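You operate a simulated robot arm through the tools that you are given. There is no shell and no other tool. Be economical: measure what you need, move in short steps, check, and stop when the job is done.

Carry out the task below with a simulated robot arm. There is one attempt and no reset: what you move stays moved.

JOB
Plug in the iron, press the red pack and set it under the block.
Fine: heat as on its label; iron on its rest, dial at off, block on the pad at the end.

Only the result counts: the job must be done as asked and must still hold three seconds after the hand-in. Knocking over, shifting, dropping, spilling or breaking anything else fails it.

ROBOT AND FRAMES
A 7-joint arm with a two-finger parallel gripper, fixed in place. Base frame: the origin is at the foot of the arm, x ahead of it, y to its left, z up. Lengths are in mm, angles in degrees, forces in N, time in s.
Its first joint turns from -115.0 to 115.0 degrees. Payload 3.91 kg.
Tool frame: the origin (TCP) lies between the finger pads and is the grasp point; the fingertips stand 30 mm ahead of it; z points along the fingers, y is the line along which they close. Largest opening 110 mm; finger width 20, thickness 10; the body of the gripper, 48 by 112 mm, starts 55 mm behind the TCP.
Orientation is that of the tool frame in the base frame, as a unit quaternion [x, y, z, w]. With the fingers straight down and closing along the base's y, the tool's x points along the base's -x, its y along +y and its z along -z.

CONTROLS
- The arm moves only by the tool jog_arm. Its argument "deltas" is text: rows parted by semicolons, each of 7 numbers parted by spaces: the opening in per cent of the stroke, from 0 (shut) to 100 (fully open), then the shift along the tool's x, y, z in mm, then the turn, a rotation vector about the tool's x, y, z in degrees. In form: gripper x y z wx wy wz; .... A call has 1 to 8 rows; each row shifts and turns the commanded pose from where the row before left it, along the tool's axes as they then stand. Each row takes 0.2 s and may step no farther than 50 mm and 8.6 degrees from the row before; otherwise, or with a gripper value out of range, the whole call is refused. Where a pose cannot be reached the arm comes as near as it can. A force on the tool above 40 N (or 10 N above the force at the start of the call, whichever is more), or a blocked arm, ends the call early, and 0.2 s more pass. The fingers move at their own pace (about 153 mm/s each) and stop on an object; they squeeze with about 28 N. The grip force told is the motor's: it shows also when the fingers shut on nothing. Time passes only in rows, and 0.2 s behind the last, so rows that do not move let the fingers close. It gives the time, the measured TCP pose, the force on the tool (base axes), the opening and the grip force at its end, in the units of the frame above (readings bear some noise), and new pictures: "views" is both (left out), scene, wrist or none.
- Cameras (640 x 400 px; columns grow to the right, rows downward): "scene" is fixed at [43, 504, 1558.7]; the picture's right is [-0.67, -0.74, 0.00], its down [-0.44, 0.40, -0.80] and it looks along [0.60, -0.54, -0.59] (base axes); focal length 370 px, centre (320, 200). "wrist" rides on the gripper at [72, 17, -103] in the tool frame; the picture's right is [-0.23, 0.97, 0.00], its down [-0.76, -0.18, -0.62] and it looks along [-0.61, -0.14, 0.78] (tool axes); focal length 222 px, centre (320, 200). There is no depth. A picture from a camera that has moved, and an enlarged one, comes with that camera's place and axes in the base frame and with its lens. The place of the scene camera against the robot may be out by one fixed shift of up to 18 mm in any direction.
- slide_trunk(by): slides the trunk up (or, below 0, down) by that many mm; the arm rides with it, the base frame stays. It gives what a move gives, with no picture.
- enlarge(camera, box): a new picture of the part [left, top, right, bottom] of that camera's present view, enlarged. No time passes.
- finish_job(): hands the job in; it is judged then, once.

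Work in short steps. Places have to be worked out from the pictures, the camera data and where the tool is seen: move nearer, look again, correct. Check each grasp and each placing, and mend what went wrong. You have 120 turns and 170 pictures in all, those below and enlarged ones among them. Open the gripper and draw the arm clear of the work before you hand the job in, unless the task says otherwise; then end with one line.

The tools are called after "Emit:" as name(argument=value, ...) on one line, values as JSON. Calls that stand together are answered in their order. jog_arm: Moves the arm, as the interface text tells. Its arguments: {"type":"object","properties":{"deltas":{"type":"string"},"views":{"type":"string","enum":["both","scene","wrist","none"]}},"required":["deltas"]} The other tools are called the same way: slide_trunk (by) slides the trunk up or down; enlarge (camera, box) takes an enlarged picture of a part of a camera's view; finish_job () hands the job in.

At the start:

```text
t: 0.0
position: [628.8, -219.7, 1120.1]
orientation: [0.0, 1.0, -0.001, 0.0]
ft_force: [-0.5, -0.2, 0.6]
width: 109.8
finger_force: 0.1
trunk travel left (down, up): [-775.0, 215.0]
```

scene: 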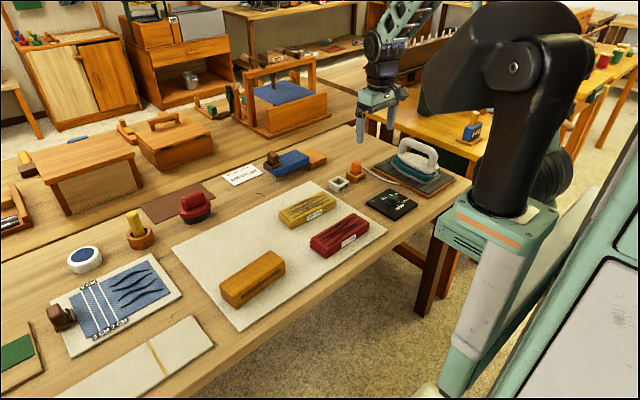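
wrist: 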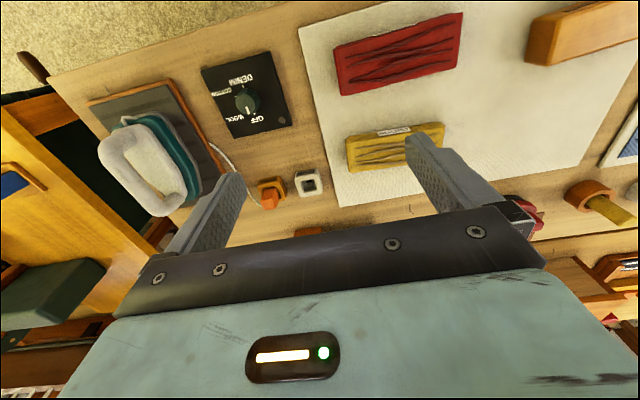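

I'll look closer at the dial, label, iron and plug before moving.

Emit:
enlarge(camera="scene", box=[320, 120, 480, 220])

Emit:
enlarge(camera="scene", box=[210, 160, 390, 320])

Emit:
enlarge(camera="wrist", box=[180, 40, 340, 220])

Emit:
enlarge(camera="wrist", box=[320, 0, 480, 200])

```text
4.00 times, centred on (400, 170) of scene
camera zoom: at [43.0, 504.0, 1558.7], right [-0.67, -0.74, 0.0], down [-0.44, 0.4, -0.8], along [0.6, -0.54, -0.59], focal length 1479 px, centre (0, 320)
```

zoom: 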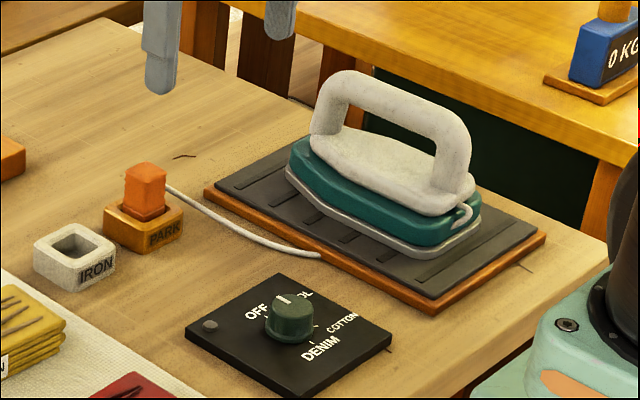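

```text
2.50 times, centred on (300, 240) of scene
camera zoom: at [43.0, 504.0, 1558.7], right [-0.67, -0.74, 0.0], down [-0.44, 0.4, -0.8], along [0.6, -0.54, -0.59], focal length 924 px, centre (370, 100)
```

zoom: 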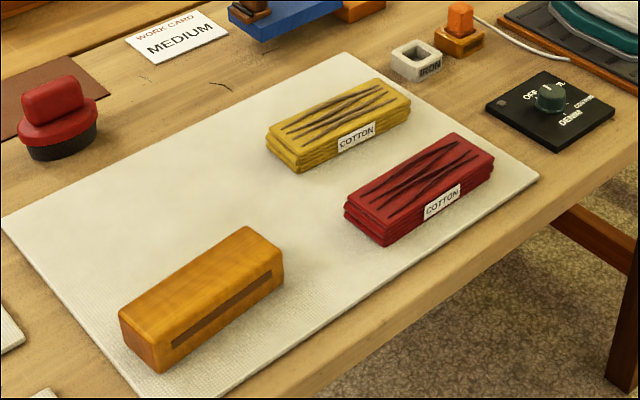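

```text
2.22 times, centred on (260, 130) of wrist
camera zoom: at [556.5, -203.5, 1223.9], right [0.23, 0.97, 0.0], down [0.76, -0.18, 0.62], along [0.61, -0.14, -0.78], focal length 494 px, centre (453, 356)
```

zoom: 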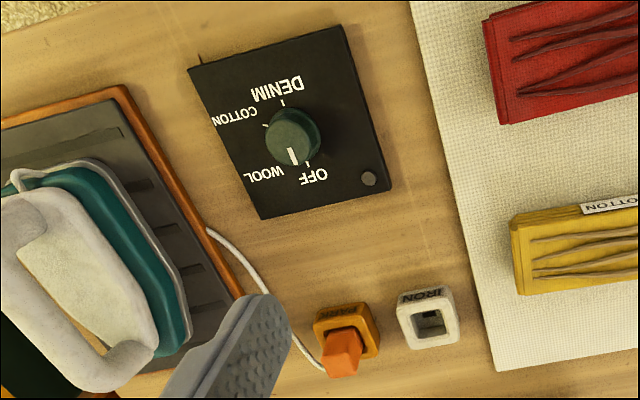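

```text
2.00 times, centred on (400, 100) of wrist
camera zoom: at [556.5, -203.5, 1223.9], right [0.23, 0.97, 0.0], down [0.76, -0.18, 0.62], along [0.61, -0.14, -0.78], focal length 444 px, centre (160, 400)
```

zoom: 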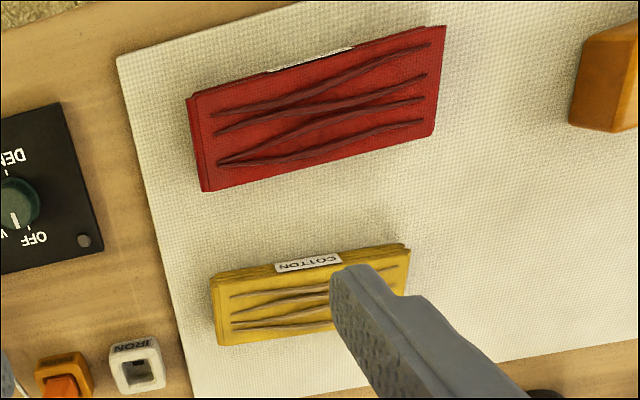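

Triangulating wrist and scene views puts the table top near z≈800 (not 140), with the plug near (820,-378), IRON socket near (830,-290), red pack near (620,-95), block near (660,170). I move over the plug area to look more closely.

Emit:
jog_arm(deltas="100 -20 -15 12 0 0 0;100 -20 -15 12 0 0 0;100 -20 -15 12 0 0 0;100 -20 -15 12 0 0 0;100 -20 -15 12 0 0 0;100 -20 -15 12 0 0 0;100 -20 -15 12 0 0 0;100 -20 -15 12 0 0 0", views="both")

```text
t: 1.8
position: [788.5, -341.1, 1024.2]
orientation: [-0.001, 1.0, 0.001, 0.0]
ft_force: [-0.8, 0.8, -0.1]
width: 110.1
finger_force: 0.0
trunk travel left (down, up): [-775.0, 215.0]
camera wrist: at [715.8, -324.1, 1128.2], right [0.23, 0.97, 0.0], down [0.76, -0.18, 0.62], along [0.61, -0.14, -0.78], focal length 222 px, centre (320, 200)
```

scene: 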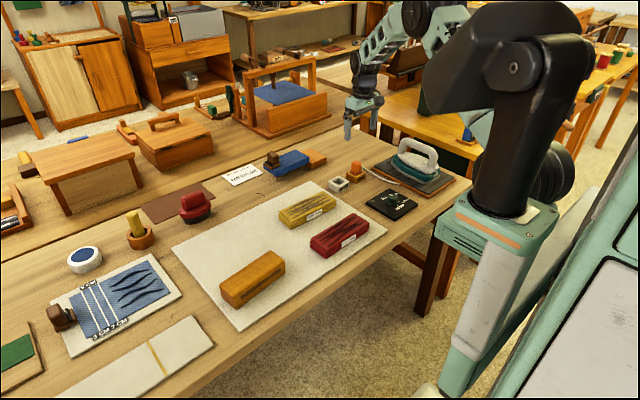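
wrist: 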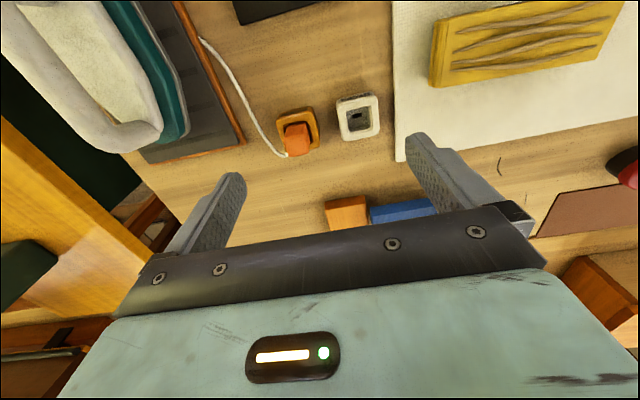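

The socket triangulates to about (838,-294,789) and the plug to about (850,-390). I go lower for precise measurement.

Emit:
jog_arm(deltas="100 -8 0 30 0 0 0;100 -8 0 30 0 0 0;100 -8 0 30 0 0 0;100 -6 0 24 0 0 0", views="wrist")

Emit:
enlarge(camera="wrist", box=[200, 0, 440, 150])

```text
t: 2.8
position: [817.3, -340.4, 911.0]
orientation: [-0.001, 1.0, 0.0, 0.0]
ft_force: [-0.2, 0.9, -0.1]
width: 110.0
finger_force: 0.2
trunk travel left (down, up): [-775.0, 215.0]
camera wrist: at [744.5, -324.0, 1014.6], right [0.23, 0.97, 0.0], down [0.76, -0.18, 0.62], along [0.61, -0.14, -0.78], focal length 222 px, centre (320, 200)
```

wrist: 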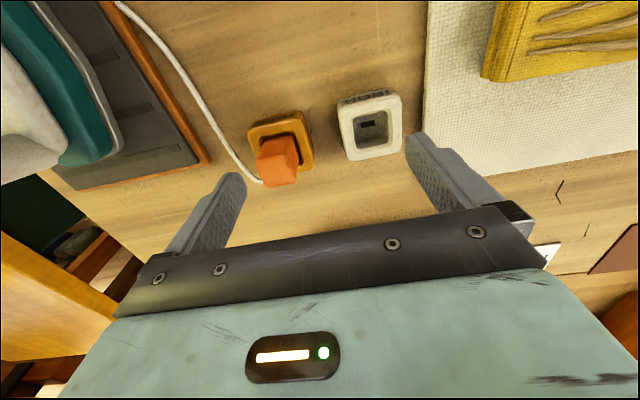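

```text
2.67 times, centred on (320, 75) of wrist
camera zoom: at [744.5, -324.0, 1014.6], right [0.23, 0.97, 0.0], down [0.76, -0.18, 0.62], along [0.61, -0.14, -0.78], focal length 592 px, centre (320, 533)
```

zoom: 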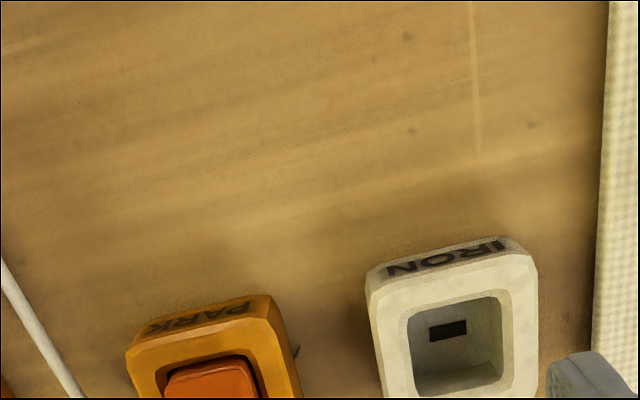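

Now zoom on the plug itself.

Emit:
enlarge(camera="wrist", box=[230, 80, 420, 200])

Emit:
enlarge(camera="scene", box=[320, 145, 400, 195])

```text
3.33 times, centred on (325, 140) of wrist
camera zoom: at [744.5, -324.0, 1014.6], right [0.23, 0.97, 0.0], down [0.76, -0.18, 0.62], along [0.61, -0.14, -0.78], focal length 740 px, centre (303, 400)
```

zoom: 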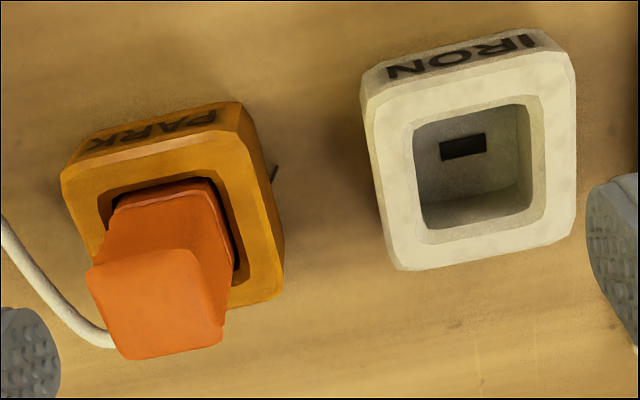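

```text
8.00 times, centred on (360, 170) of scene
camera zoom: at [43.0, 504.0, 1558.7], right [-0.67, -0.74, 0.0], down [-0.44, 0.4, -0.8], along [0.6, -0.54, -0.59], focal length 2957 px, centre (0, 440)
```

zoom: 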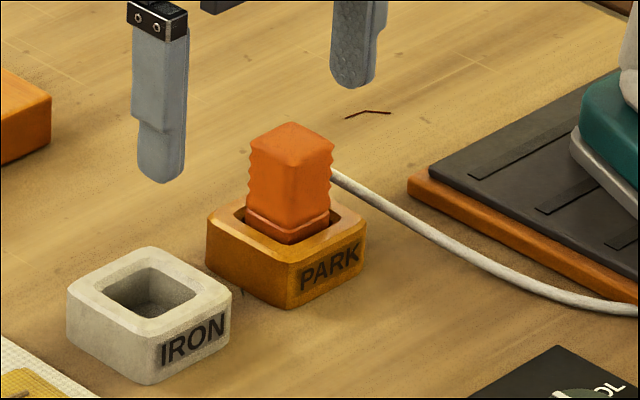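

Plug centre ≈ (846,-392), top z≈828, rim z≈783, IRON socket hole ≈ (846,-291). The cord leaves the plug on the −y face, so I turn the tool 90° to grip along x.

Emit:
jog_arm(deltas="100 0 0 0 0 0 8.2;100 0 0 0 0 0 8.2;100 0 0 0 0 0 8.2;100 0 0 0 0 0 8.2;100 0 0 0 0 0 8.2;100 0 0 0 0 0 8.2;100 0 0 0 0 0 8.2;100 0 0 0 0 0 8.2", views="none")

Emit:
jog_arm(deltas="100 0 0 0 0 0 8.2;100 0 0 0 0 0 8.1;100 0 0 0 0 0 8.1;60 -26 15 0 0 0 0;60 -26 14 0 0 0 0;60 0 0 0 0 0 0", views="wrist")

```text
t: 4.6
position: [818.7, -340.4, 909.2]
orientation: [0.542, 0.84, 0.0, 0.0]
ft_force: [-0.2, 0.8, 0.0]
width: 109.8
finger_force: 0.1
trunk travel left (down, up): [-775.0, 215.0]
```

```text
t: 6.0
position: [847.4, -392.7, 910.0]
orientation: [0.707, 0.707, 0.001, 0.001]
ft_force: [1.5, -1.3, 0.3]
width: 66.4
finger_force: 0.1
trunk travel left (down, up): [-775.0, 215.0]
camera wrist: at [864.5, -319.4, 1014.5], right [0.97, -0.23, 0.0], down [-0.18, -0.76, 0.62], along [-0.14, -0.61, -0.78], focal length 222 px, centre (320, 200)
```

wrist: 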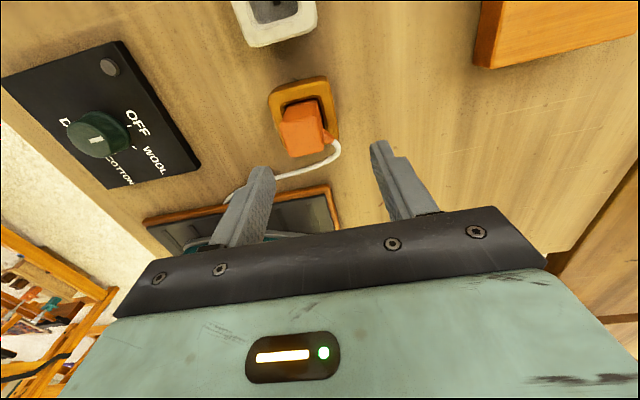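

Emit:
enlarge(camera="wrist", box=[220, 60, 380, 180])

```text
3.33 times, centred on (300, 120) of wrist
camera zoom: at [864.5, -319.4, 1014.5], right [0.97, -0.23, 0.0], down [-0.18, -0.76, 0.62], along [-0.14, -0.61, -0.78], focal length 740 px, centre (387, 467)
```

zoom: 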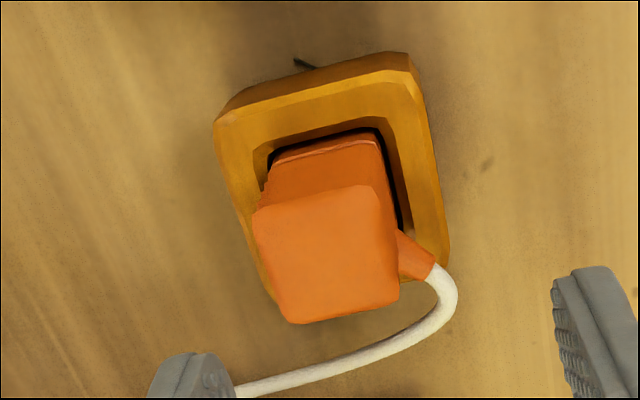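

This view shows the strain relief is on the +x face, so gripping along y is right after all. Combining both views gives plug (836,-384), top z≈845, rim z≈805. I turn back and centre over it.

Emit:
jog_arm(deltas="60 8 -11.4 0 0 0 0;60 0 0 0 0 0 -8.2;60 0 0 0 0 0 -8.2;60 0 0 0 0 0 -8.2;60 0 0 0 0 0 -8.2;60 0 0 0 0 0 -8.2;60 0 0 0 0 0 -8.2;60 0 0 0 0 0 -8.2", views="none")

Emit:
jog_arm(deltas="60 0 0 0 0 0 -8.2;60 0 0 0 0 0 -8.2;60 0 0 0 0 0 -8.2;60 0 0 0 0 0 -8.2;60 0 0 20 0 0 0;60 0 0 0 0 0 0", views="wrist")

Emit:
enlarge(camera="wrist", box=[220, 60, 420, 185])

```text
t: 7.8
position: [836.0, -384.6, 910.4]
orientation: [0.279, 0.96, 0.0, 0.0]
ft_force: [-0.4, -0.5, 0.6]
width: 65.7
finger_force: 0.2
trunk travel left (down, up): [-775.0, 215.0]
```

```text
t: 9.2
position: [836.6, -384.1, 889.8]
orientation: [-0.004, 1.0, 0.0, 0.0]
ft_force: [-0.1, 0.4, 0.0]
width: 66.1
finger_force: 0.1
trunk travel left (down, up): [-775.0, 215.0]
camera wrist: at [763.8, -367.9, 994.3], right [0.22, 0.97, 0.0], down [0.76, -0.17, 0.62], along [0.61, -0.14, -0.78], focal length 222 px, centre (320, 200)
```

wrist: 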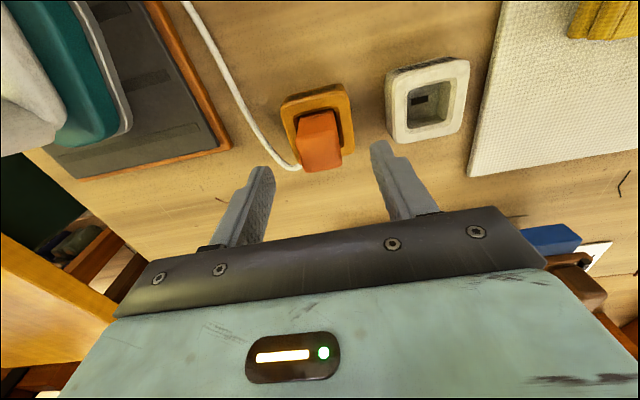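

```text
3.20 times, centred on (320, 122) of wrist
camera zoom: at [763.8, -367.9, 994.3], right [0.22, 0.97, 0.0], down [0.76, -0.17, 0.62], along [0.61, -0.14, -0.78], focal length 711 px, centre (320, 448)
```

zoom: 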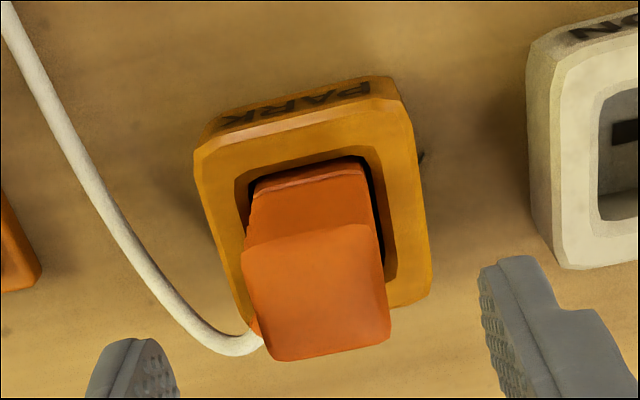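

The plug is centred between the fingers and aligned. Narrow the opening, go down so the tips end just above the rim, and close.

Emit:
jog_arm(deltas="47 0 0 0 0 0 0;47 0 0 16 0 0 0;47 0 0 16 0 0 0;47 0 0 10 0 0 0;47 0 0 6 0 0 0;47 0 0 0 0 0 0", views="both")

Emit:
enlarge(camera="scene", box=[310, 140, 400, 200])

```text
t: 10.6
position: [837.5, -383.7, 840.8]
orientation: [-0.002, 1.0, 0.0, 0.0]
ft_force: [0.8, 0.1, -0.8]
width: 51.8
finger_force: 0.1
trunk travel left (down, up): [-775.0, 215.0]
camera wrist: at [764.0, -367.9, 945.8], right [0.22, 0.97, 0.0], down [0.76, -0.17, 0.62], along [0.61, -0.14, -0.78], focal length 222 px, centre (320, 200)
```

scene: 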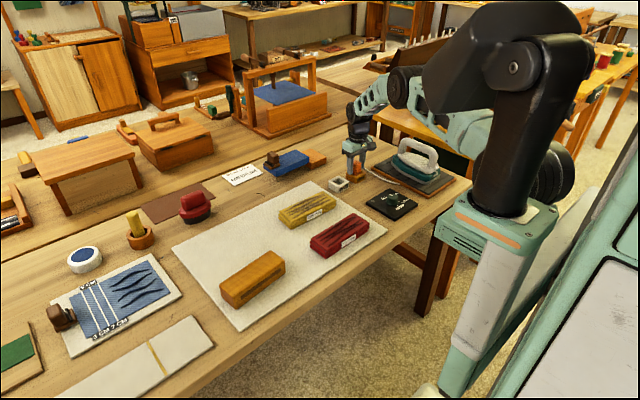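
wrist: 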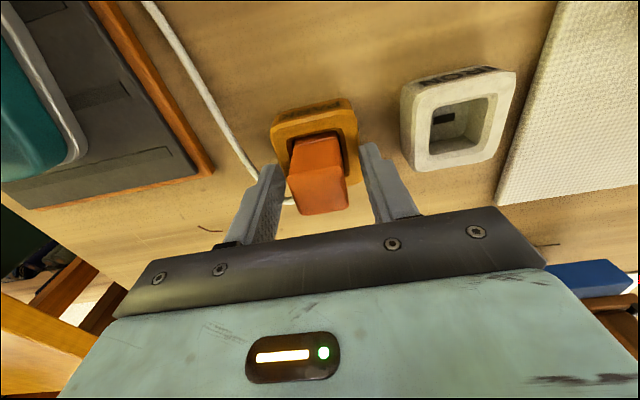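

```text
6.67 times, centred on (355, 170) of scene
camera zoom: at [43.0, 504.0, 1558.7], right [-0.67, -0.74, 0.0], down [-0.44, 0.4, -0.8], along [0.6, -0.54, -0.59], focal length 2464 px, centre (87, 400)
```

zoom: 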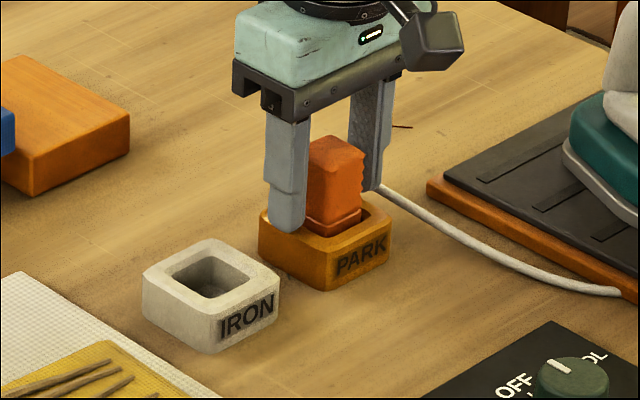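

The fingers straddle the plug with tips at rim height. Close the grip.

Emit:
jog_arm(deltas="0 0 0 0 0 0 0;0 0 0 0 0 0 0", views="none")

Emit:
jog_arm(deltas="0 0 0 -10 0 0 0;0 0 0 -15 0 0 0;0 0 0 -20 0 0 0;0 0 0 -15 0 0 0;0 0 0 0 0 0 0", views="both")

Emit:
enlarge(camera="wrist", box=[220, 80, 480, 230])

Emit:
enlarge(camera="scene", box=[310, 140, 400, 200])

```text
t: 11.2
position: [836.7, -384.7, 842.5]
orientation: [-0.002, 1.0, 0.0, -0.001]
ft_force: [0.3, -0.7, -0.3]
width: 29.7
finger_force: 27.9
trunk travel left (down, up): [-775.0, 215.0]
```

```text
t: 12.4
position: [836.6, -385.1, 899.6]
orientation: [-0.002, 1.0, 0.0, 0.0]
ft_force: [0.0, -0.4, -1.4]
width: 29.7
finger_force: 28.3
trunk travel left (down, up): [-775.0, 215.0]
camera wrist: at [764.3, -368.2, 1005.2], right [0.22, 0.97, 0.0], down [0.76, -0.17, 0.62], along [0.61, -0.14, -0.78], focal length 222 px, centre (320, 200)
```

scene: 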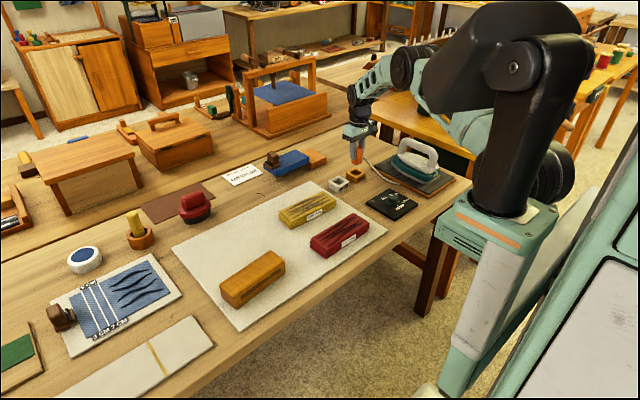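
wrist: 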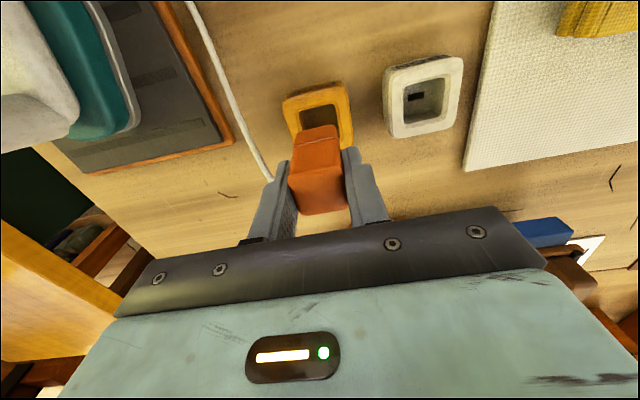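

```text
2.46 times, centred on (350, 155) of wrist
camera zoom: at [764.3, -368.2, 1005.2], right [0.22, 0.97, 0.0], down [0.76, -0.17, 0.62], along [0.61, -0.14, -0.78], focal length 547 px, centre (246, 311)
```

zoom: 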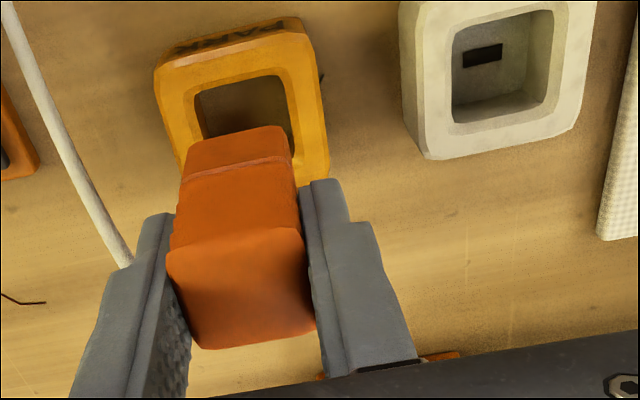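

```text
6.67 times, centred on (355, 170) of scene
camera zoom: at [43.0, 504.0, 1558.7], right [-0.67, -0.74, 0.0], down [-0.44, 0.4, -0.8], along [0.6, -0.54, -0.59], focal length 2464 px, centre (87, 400)
```

zoom: 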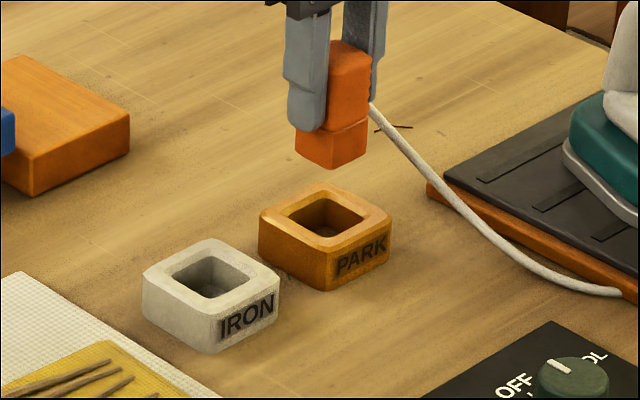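

Plug is firmly held (29.7 mm). From corners, IRON hole is offset about (+1,+91.7) from the park hole; I move over it and check.

Emit:
jog_arm(deltas="0 -0.5 30.6 0 0 0 0;0 -0.5 30.6 0 0 0 0;0 0 30.6 0 0 0 0;0 0 0 10 0 0 0;0 0 0 0 0 0 0", views="wrist")

Emit:
enlarge(camera="wrist", box=[240, 70, 400, 220])

Emit:
enlarge(camera="scene", box=[310, 140, 400, 200])

```text
t: 13.6
position: [836.4, -292.6, 890.9]
orientation: [-0.002, 1.0, 0.0, -0.001]
ft_force: [0.7, 0.7, -0.4]
width: 29.6
finger_force: 28.1
trunk travel left (down, up): [-775.0, 215.0]
camera wrist: at [763.8, -276.2, 995.9], right [0.22, 0.97, 0.0], down [0.76, -0.17, 0.62], along [0.61, -0.14, -0.78], focal length 222 px, centre (320, 200)
```

wrist: 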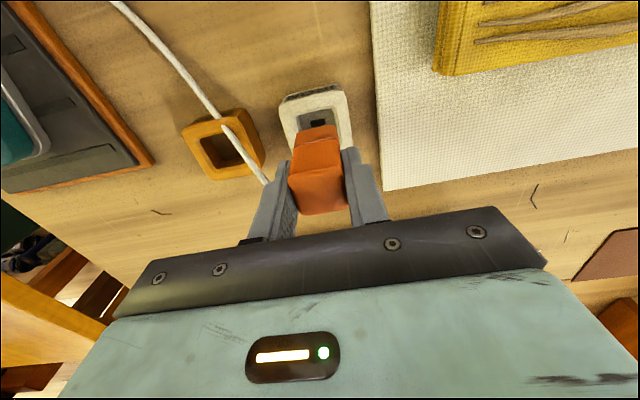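

```text
2.67 times, centred on (320, 145) of wrist
camera zoom: at [763.8, -276.2, 995.9], right [0.22, 0.97, 0.0], down [0.76, -0.17, 0.62], along [0.61, -0.14, -0.78], focal length 592 px, centre (320, 347)
```

zoom: 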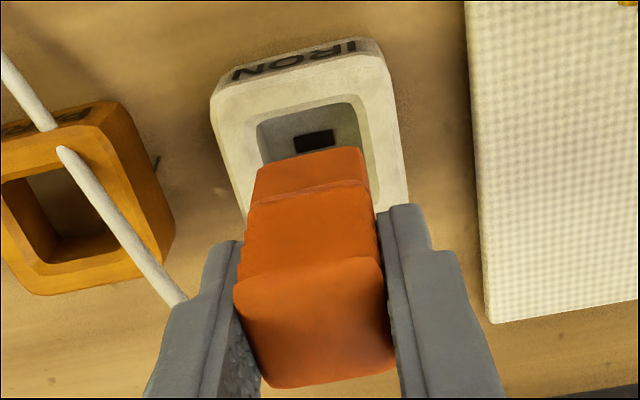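

```text
6.67 times, centred on (355, 170) of scene
camera zoom: at [43.0, 504.0, 1558.7], right [-0.67, -0.74, 0.0], down [-0.44, 0.4, -0.8], along [0.6, -0.54, -0.59], focal length 2464 px, centre (87, 400)
```

zoom: 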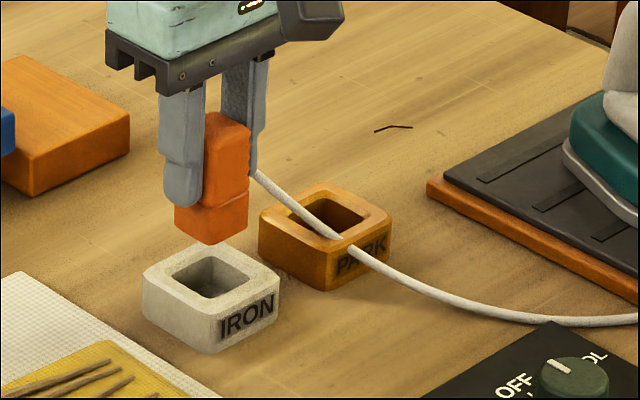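

Alignment relative to the park view is within ~1.5 mm; shift y by −1 and lower in steps to the seated height (z≈842.5).

Emit:
jog_arm(deltas="0 0 -1 10 0 0 0;0 0 0 10 0 0 0;0 0 0 8 0 0 0;0 0 0 0 0 0 0", views="wrist")

Emit:
enlarge(camera="wrist", box=[240, 70, 400, 220])

Emit:
enlarge(camera="scene", box=[310, 150, 370, 190])

```text
t: 14.6
position: [836.8, -293.7, 864.4]
orientation: [-0.002, 1.0, 0.001, 0.001]
ft_force: [0.0, -0.8, -0.5]
width: 29.7
finger_force: 27.6
trunk travel left (down, up): [-775.0, 215.0]
camera wrist: at [764.2, -276.2, 968.0], right [0.22, 0.97, 0.0], down [0.76, -0.17, 0.62], along [0.61, -0.14, -0.78], focal length 222 px, centre (320, 200)
```

wrist: 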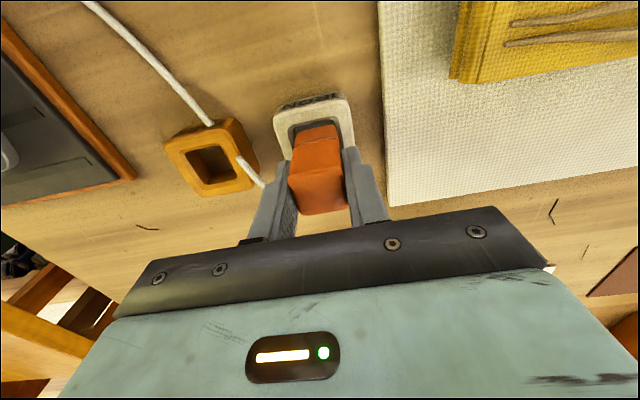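

```text
2.67 times, centred on (320, 145) of wrist
camera zoom: at [764.2, -276.2, 968.0], right [0.22, 0.97, 0.0], down [0.76, -0.17, 0.62], along [0.61, -0.14, -0.78], focal length 592 px, centre (320, 347)
```

zoom: 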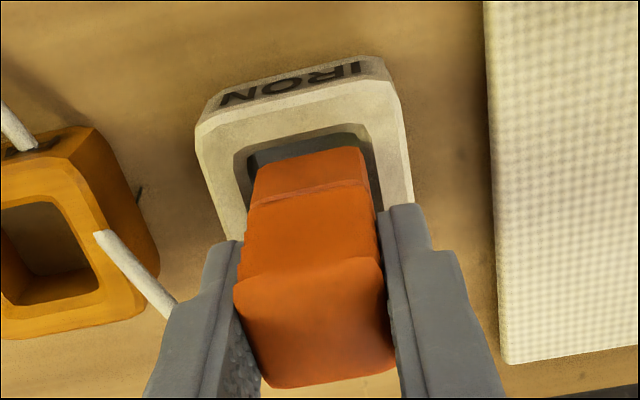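

```text
10.00 times, centred on (340, 170) of scene
camera zoom: at [43.0, 504.0, 1558.7], right [-0.67, -0.74, 0.0], down [-0.44, 0.4, -0.8], along [0.6, -0.54, -0.59], focal length 3696 px, centre (120, 500)
```

zoom: 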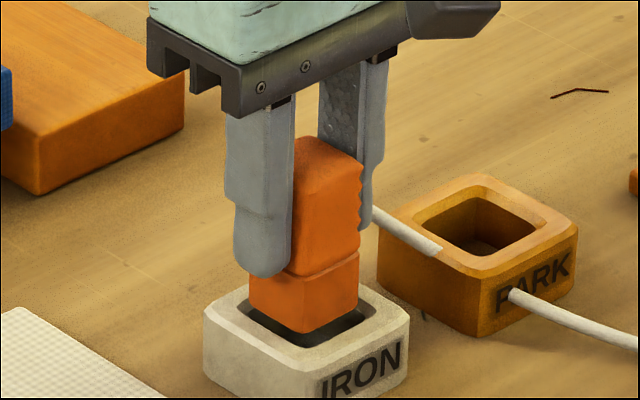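

Plug end is inside the hole outline; continue down.

Emit:
jog_arm(deltas="0 0 0 8 0 0 0;0 0 0 7 0 0 0;0 0 0 6 0 0 0;0 0 0 2 0 0 0;0 0 0 0 0 0 0", views="wrist")

Emit:
enlarge(camera="scene", box=[310, 150, 370, 190])

```text
t: 15.8
position: [836.9, -293.8, 841.9]
orientation: [-0.002, 1.0, -0.001, 0.0]
ft_force: [-3.8, 0.5, 8.5]
width: 29.5
finger_force: 28.0
trunk travel left (down, up): [-775.0, 215.0]
camera wrist: at [764.7, -277.2, 945.7], right [0.22, 0.97, 0.0], down [0.76, -0.17, 0.62], along [0.61, -0.14, -0.78], focal length 222 px, centre (320, 200)
```

wrist: 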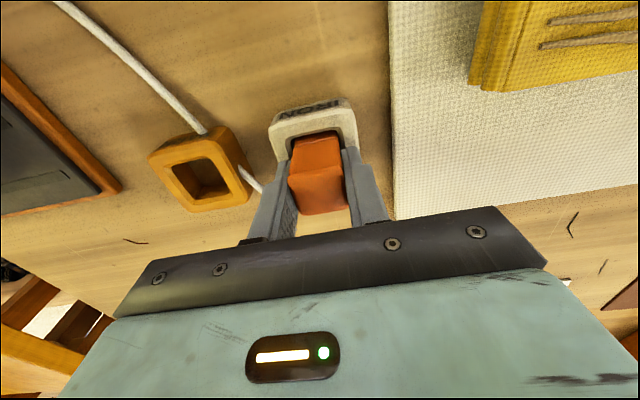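

```text
10.00 times, centred on (340, 170) of scene
camera zoom: at [43.0, 504.0, 1558.7], right [-0.67, -0.74, 0.0], down [-0.44, 0.4, -0.8], along [0.6, -0.54, -0.59], focal length 3696 px, centre (120, 500)
```

zoom: 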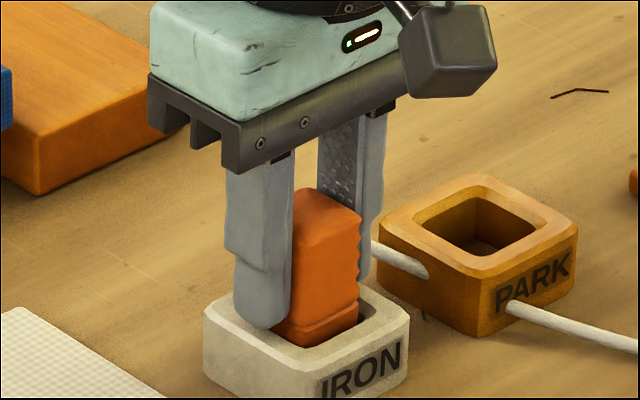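

Contact force at the seated height: plug is in. Release, lift off, and head toward the dial.

Emit:
jog_arm(deltas="45 0 0 0 0 0 0;45 0 0 0 0 0 0;45 0 0 -25 0 0 0;45 0 0 -40 0 0 0;45 30 -10 -20 0 0 0;45 45 -10 0 0 0 0;45 45 -15 0 0 0 0;45 45 -20 0 0 0 0", views="both")

Emit:
enlarge(camera="scene", box=[310, 140, 430, 220])

```text
t: 17.6
position: [672.9, -348.7, 925.6]
orientation: [-0.003, 1.0, -0.001, 0.0]
ft_force: [0.6, -0.3, 1.2]
width: 49.6
finger_force: 0.1
trunk travel left (down, up): [-775.0, 215.0]
camera wrist: at [600.5, -331.9, 1029.5], right [0.22, 0.98, 0.0], down [0.76, -0.17, 0.62], along [0.61, -0.14, -0.78], focal length 222 px, centre (320, 200)
```

scene: 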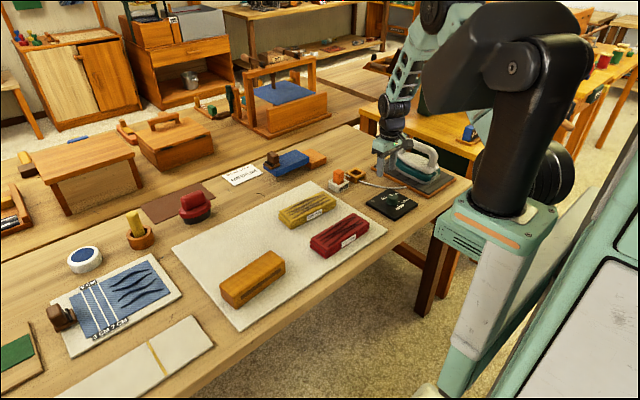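
wrist: 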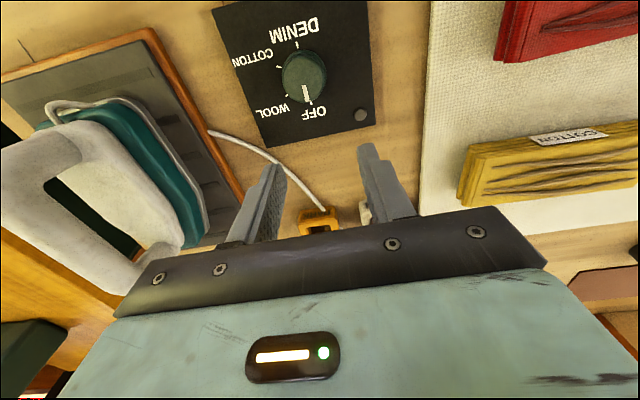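

```text
5.00 times, centred on (370, 180) of scene
camera zoom: at [43.0, 504.0, 1558.7], right [-0.67, -0.74, 0.0], down [-0.44, 0.4, -0.8], along [0.6, -0.54, -0.59], focal length 1848 px, centre (70, 300)
```

zoom: 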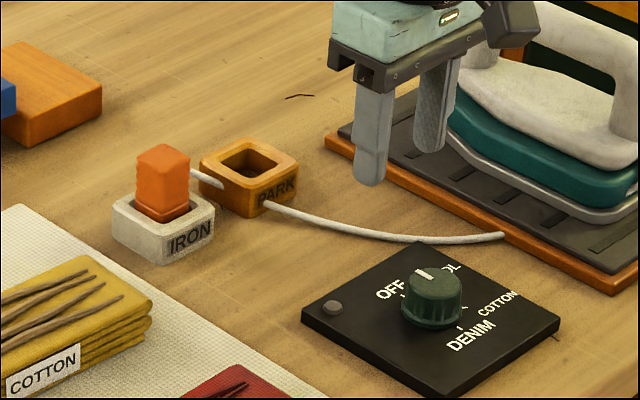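

Plug seated in IRON. Now measure the dial.

Emit:
enlarge(camera="wrist", box=[200, 0, 400, 150])

```text
2.67 times, centred on (300, 75) of wrist
camera zoom: at [600.5, -331.9, 1029.5], right [0.22, 0.98, 0.0], down [0.76, -0.17, 0.62], along [0.61, -0.14, -0.78], focal length 592 px, centre (373, 533)
```

zoom: 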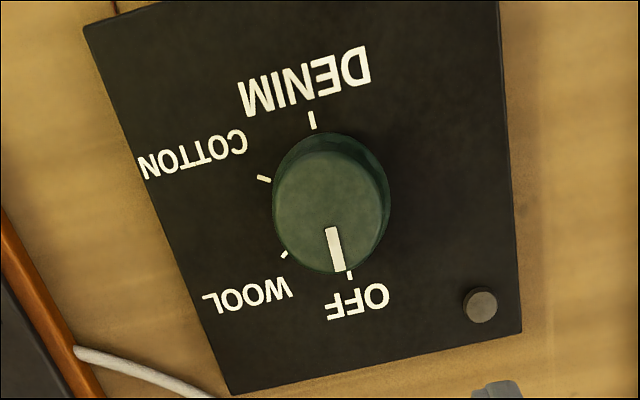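

Dial: centre ≈ (637.6,-356), knob top z≈805, Ø≈40 mm; OFF at +x, WOOL/COTTON/DENIM at 60/120/180° clockwise from above. COTTON = +120° about tool z. I pre-turn by −40° over the knob.

Emit:
jog_arm(deltas="60 35 -7.3 0 0 0 0;60 0 0 20 0 0 -8;60 0 0 20 0 0 -8;60 0 0 10 0 0 -8;60 0 0 0 0 0 -8;60 0 0 0 0 0 -8;60 0 0 0 0 0 0", views="wrist")

Emit:
enlarge(camera="wrist", box=[220, 60, 420, 185])

Emit:
enlarge(camera="scene", box=[350, 160, 440, 220])

```text
t: 19.2
position: [637.7, -355.8, 877.5]
orientation: [-0.345, 0.939, 0.0, -0.001]
ft_force: [-0.6, 0.4, -0.4]
width: 66.4
finger_force: 0.0
trunk travel left (down, up): [-775.0, 215.0]
camera wrist: at [571.4, -390.2, 980.5], right [-0.46, 0.89, 0.0], down [0.7, 0.36, 0.62], along [0.55, 0.29, -0.78], focal length 222 px, centre (320, 200)
```

wrist: 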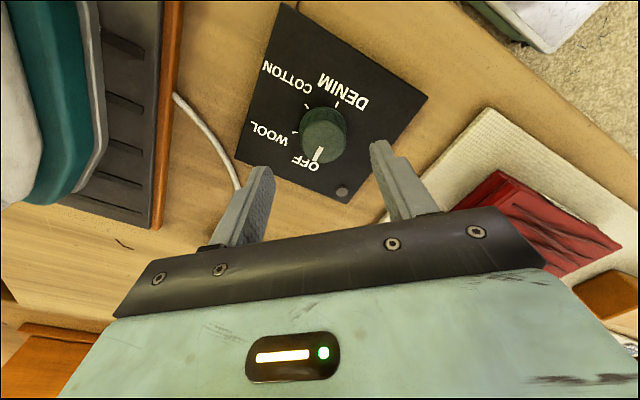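

```text
3.20 times, centred on (320, 122) of wrist
camera zoom: at [571.4, -390.2, 980.5], right [-0.46, 0.89, 0.0], down [0.7, 0.36, 0.62], along [0.55, 0.29, -0.78], focal length 711 px, centre (320, 448)
```

zoom: 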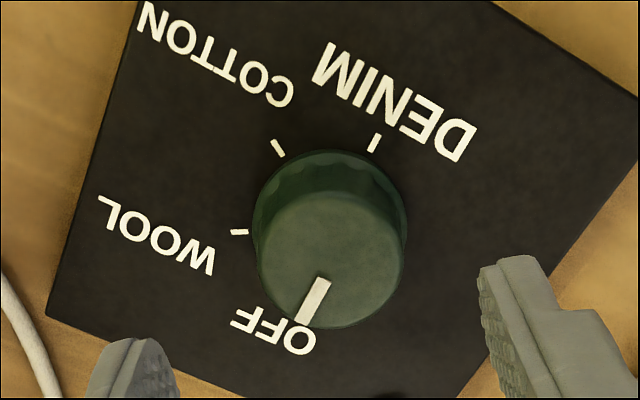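

```text
6.67 times, centred on (395, 190) of scene
camera zoom: at [43.0, 504.0, 1558.7], right [-0.67, -0.74, 0.0], down [-0.44, 0.4, -0.8], along [0.6, -0.54, -0.59], focal length 2464 px, centre (-180, 267)
```

zoom: 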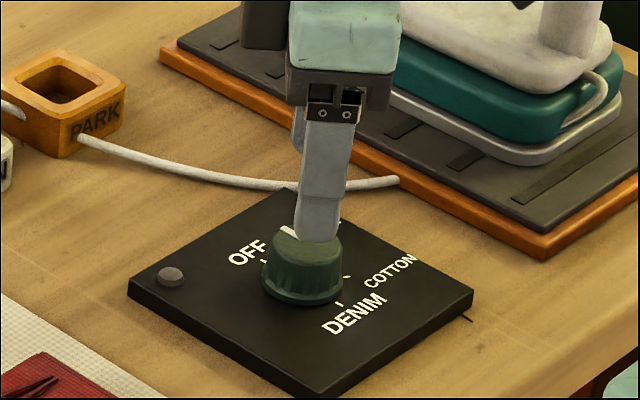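

Knob is ~2 mm off in tool +y; correct, descend to tip z≈793 and close.

Emit:
jog_arm(deltas="55 0 2 15 0 0 0;55 0 0 15 0 0 0;55 0 0 12 0 0 0;55 0 0 6 0 0 0;55 0 0 5 0 0 0;55 0 0 0 0 0 0", views="none")

Emit:
enlarge(camera="scene", box=[350, 160, 440, 220])

Emit:
enlarge(camera="wrist", box=[220, 90, 420, 215])

```text
t: 20.6
position: [636.6, -355.8, 823.1]
orientation: [-0.344, 0.939, 0.0, -0.001]
ft_force: [-0.9, -0.6, -0.4]
width: 60.5
finger_force: 0.1
trunk travel left (down, up): [-775.0, 215.0]
```

```text
6.67 times, centred on (395, 190) of scene
camera zoom: at [43.0, 504.0, 1558.7], right [-0.67, -0.74, 0.0], down [-0.44, 0.4, -0.8], along [0.6, -0.54, -0.59], focal length 2464 px, centre (-180, 267)
```

zoom: 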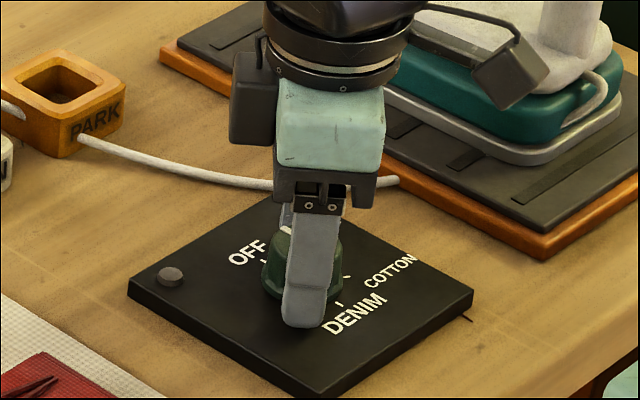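

```text
3.20 times, centred on (320, 152) of wrist
camera zoom: at [570.1, -388.5, 927.6], right [-0.46, 0.89, 0.0], down [0.7, 0.36, 0.62], along [0.56, 0.28, -0.78], focal length 711 px, centre (320, 352)
```

zoom: 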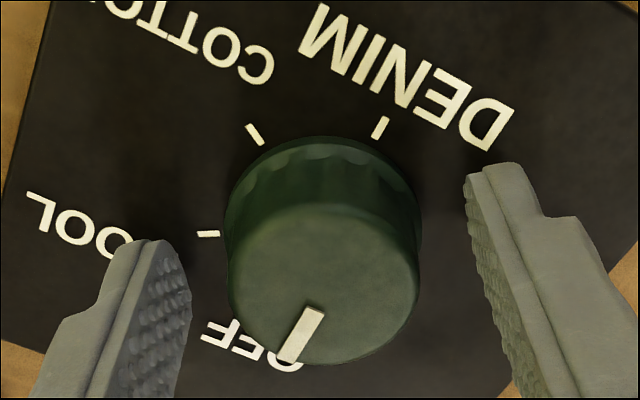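

Centred. Close and begin turning clockwise.

Emit:
jog_arm(deltas="0 0 0 0 0 0 0;0 0 0 0 0 0 0;0 0 0 0 0 0 8;0 0 0 0 0 0 8;0 0 0 0 0 0 8;0 0 0 0 0 0 8;0 0 0 0 0 0 8;0 0 0 0 0 0 8", views="wrist")

Emit:
enlarge(camera="wrist", box=[220, 60, 420, 215])

```text
t: 22.4
position: [636.9, -354.9, 823.1]
orientation: [0.069, 0.998, 0.001, -0.001]
ft_force: [-4.0, 6.4, 12.0]
width: 37.4
finger_force: 45.0
trunk travel left (down, up): [-775.0, 215.0]
camera wrist: at [566.4, -328.0, 927.5], right [0.36, 0.93, 0.0], down [0.73, -0.28, 0.62], along [0.58, -0.22, -0.78], focal length 222 px, centre (320, 200)
```

wrist: 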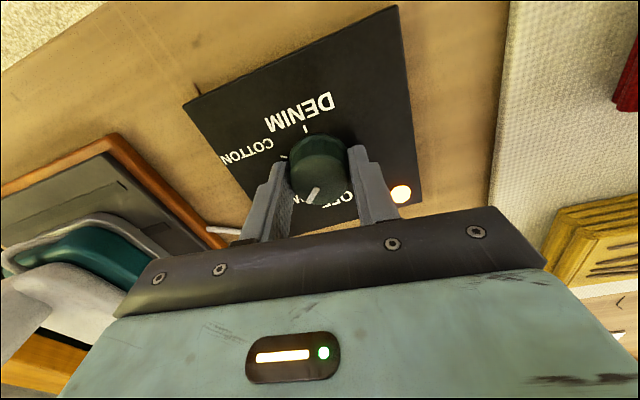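

```text
2.58 times, centred on (320, 138) of wrist
camera zoom: at [566.4, -328.0, 927.5], right [0.36, 0.93, 0.0], down [0.73, -0.28, 0.62], along [0.58, -0.22, -0.78], focal length 573 px, centre (320, 361)
```

zoom: 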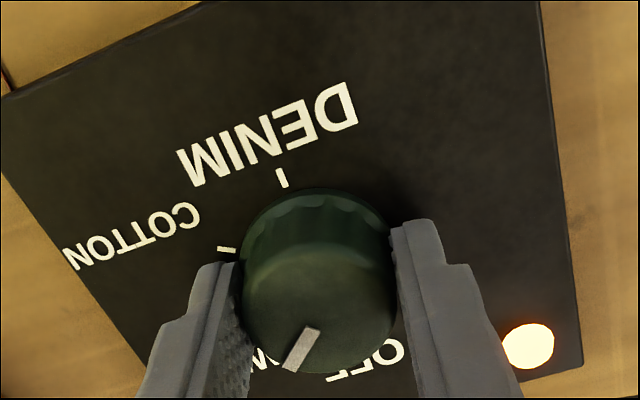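

Lamp is lit (powered and heating); knob follows the fingers. Turn the remaining 72°.

Emit:
jog_arm(deltas="0 0 0 0 0 0 8;0 0 0 0 0 0 8;0 0 0 0 0 0 8;0 0 0 0 0 0 8;0 0 0 0 0 0 8;0 0 0 0 0 0 8;0 0 0 0 0 0 8;0 0 0 0 0 0 8", views="wrist")

Emit:
enlarge(camera="wrist", box=[220, 60, 420, 215])

```text
t: 24.2
position: [636.1, -355.4, 823.1]
orientation: [0.588, 0.809, 0.001, 0.001]
ft_force: [-5.3, -0.1, 24.0]
width: 37.3
finger_force: 44.6
trunk travel left (down, up): [-775.0, 215.0]
camera wrist: at [628.7, -281.1, 927.3], right [1.0, 0.09, 0.0], down [0.07, -0.78, 0.62], along [0.05, -0.62, -0.78], focal length 222 px, centre (320, 200)
```

wrist: 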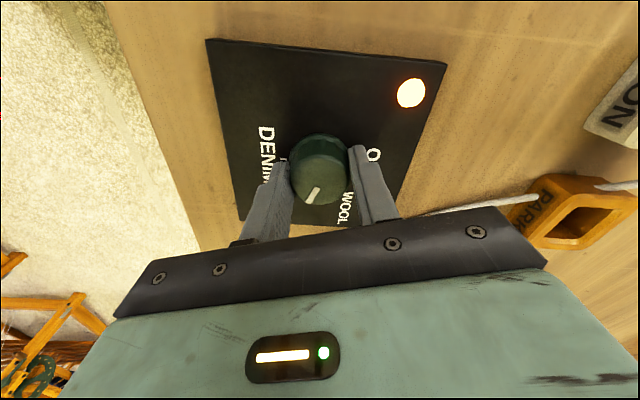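

```text
2.58 times, centred on (320, 138) of wrist
camera zoom: at [628.7, -281.1, 927.3], right [1.0, 0.09, 0.0], down [0.07, -0.78, 0.62], along [0.05, -0.62, -0.78], focal length 573 px, centre (320, 361)
```

zoom: 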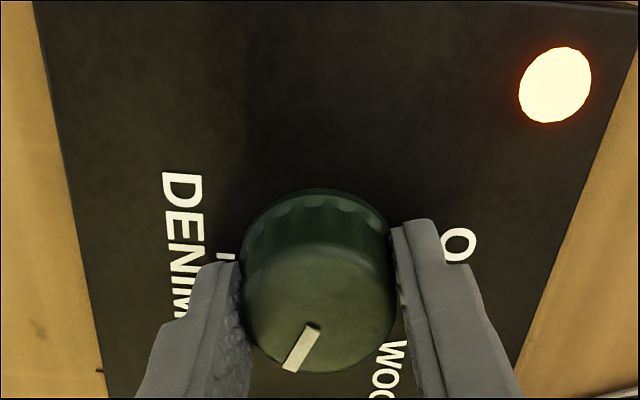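

112° so far; one more 8° step, then release and lift.

Emit:
jog_arm(deltas="0 0 0 0 0 0 8;0 0 0 0 0 0 0;60 0 0 0 0 0 0;60 0 0 0 0 0 0;60 0 0 -20 0 0 0;60 0 0 -40 0 0 0;60 0 0 0 0 0 0", views="wrist")

Emit:
enlarge(camera="wrist", box=[220, 30, 440, 185])

```text
t: 25.8
position: [635.5, -354.0, 881.8]
orientation: [0.642, 0.767, 0.001, 0.0]
ft_force: [0.7, 0.1, -0.1]
width: 65.9
finger_force: 0.0
trunk travel left (down, up): [-775.0, 215.0]
camera wrist: at [639.1, -279.8, 985.2], right [1.0, -0.05, 0.0], down [-0.04, -0.78, 0.62], along [-0.03, -0.62, -0.78], focal length 222 px, centre (320, 200)
```

wrist: 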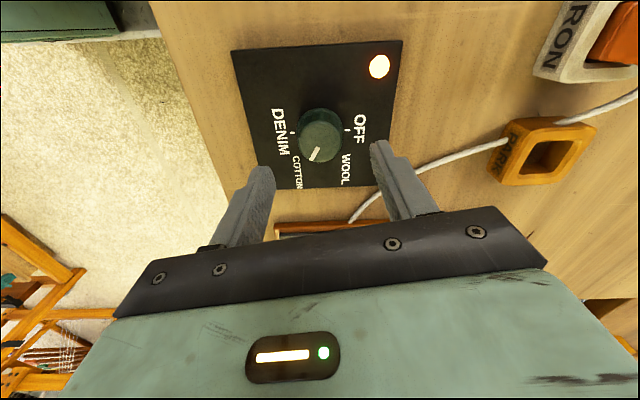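

```text
2.58 times, centred on (330, 108) of wrist
camera zoom: at [639.1, -279.8, 985.2], right [1.0, -0.05, 0.0], down [-0.04, -0.78, 0.62], along [-0.03, -0.62, -0.78], focal length 573 px, centre (294, 439)
```

zoom: 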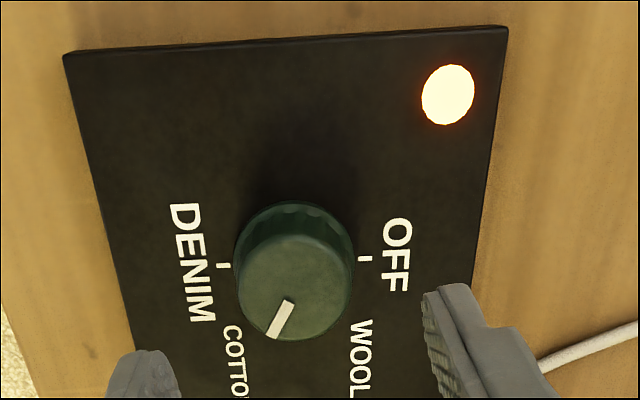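

Pointer reads ~115–120°, at COTTON. Now raise, turn back to yaw 0 and move toward the iron for a good look.

Emit:
jog_arm(deltas="100 0 0 -20 0 0 -8;100 0 0 -20 0 0 -8;100 0 0 -20 0 0 -8;100 0 0 -20 0 0 -8;100 0 0 -20 0 0 -8;100 0 0 -20 0 0 -8;100 0 0 -10 0 0 -8;100 0 0 0 0 0 -8", views="none")

Emit:
jog_arm(deltas="100 0 0 0 0 0 -8;100 0 0 0 0 0 -8;100 0 -40 0 0 0 0;100 0 -40 0 0 0 0;100 0 -40 0 0 0 0;100 0 0 0 0 0 0", views="both")

Emit:
enlarge(camera="wrist", box=[160, 0, 480, 200])

Emit:
enlarge(camera="scene", box=[350, 110, 480, 220])

```text
t: 27.6
position: [636.5, -355.7, 1013.0]
orientation: [0.137, 0.991, 0.0, -0.001]
ft_force: [-0.3, -0.4, 0.6]
width: 109.7
finger_force: 0.0
trunk travel left (down, up): [-775.0, 215.0]
```

```text
t: 29.0
position: [637.5, -475.8, 1013.5]
orientation: [-0.002, 1.0, 0.0, 0.0]
ft_force: [-0.1, 0.0, -1.0]
width: 110.0
finger_force: 0.0
trunk travel left (down, up): [-775.0, 215.0]
camera wrist: at [564.8, -459.5, 1118.2], right [0.22, 0.97, 0.0], down [0.76, -0.17, 0.62], along [0.61, -0.14, -0.78], focal length 222 px, centre (320, 200)
```

scene: 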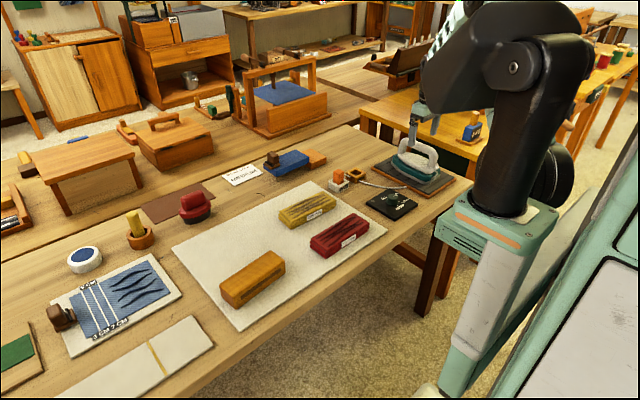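
wrist: 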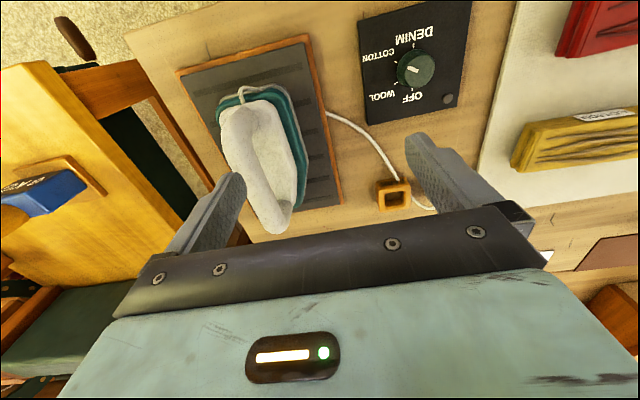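

```text
2.00 times, centred on (320, 100) of wrist
camera zoom: at [564.8, -459.5, 1118.2], right [0.22, 0.97, 0.0], down [0.76, -0.17, 0.62], along [0.61, -0.14, -0.78], focal length 444 px, centre (320, 400)
```

zoom: 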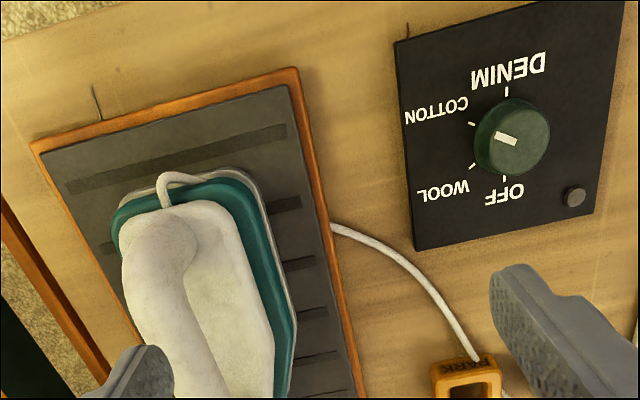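

```text
3.64 times, centred on (415, 165) of scene
camera zoom: at [43.0, 504.0, 1558.7], right [-0.67, -0.74, 0.0], down [-0.44, 0.4, -0.8], along [0.6, -0.54, -0.59], focal length 1344 px, centre (-26, 327)
```

zoom: 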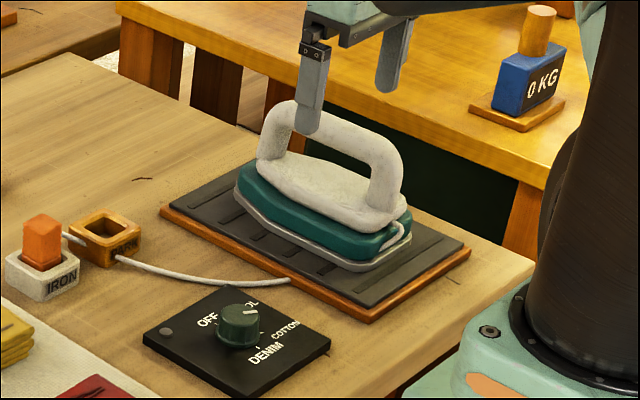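

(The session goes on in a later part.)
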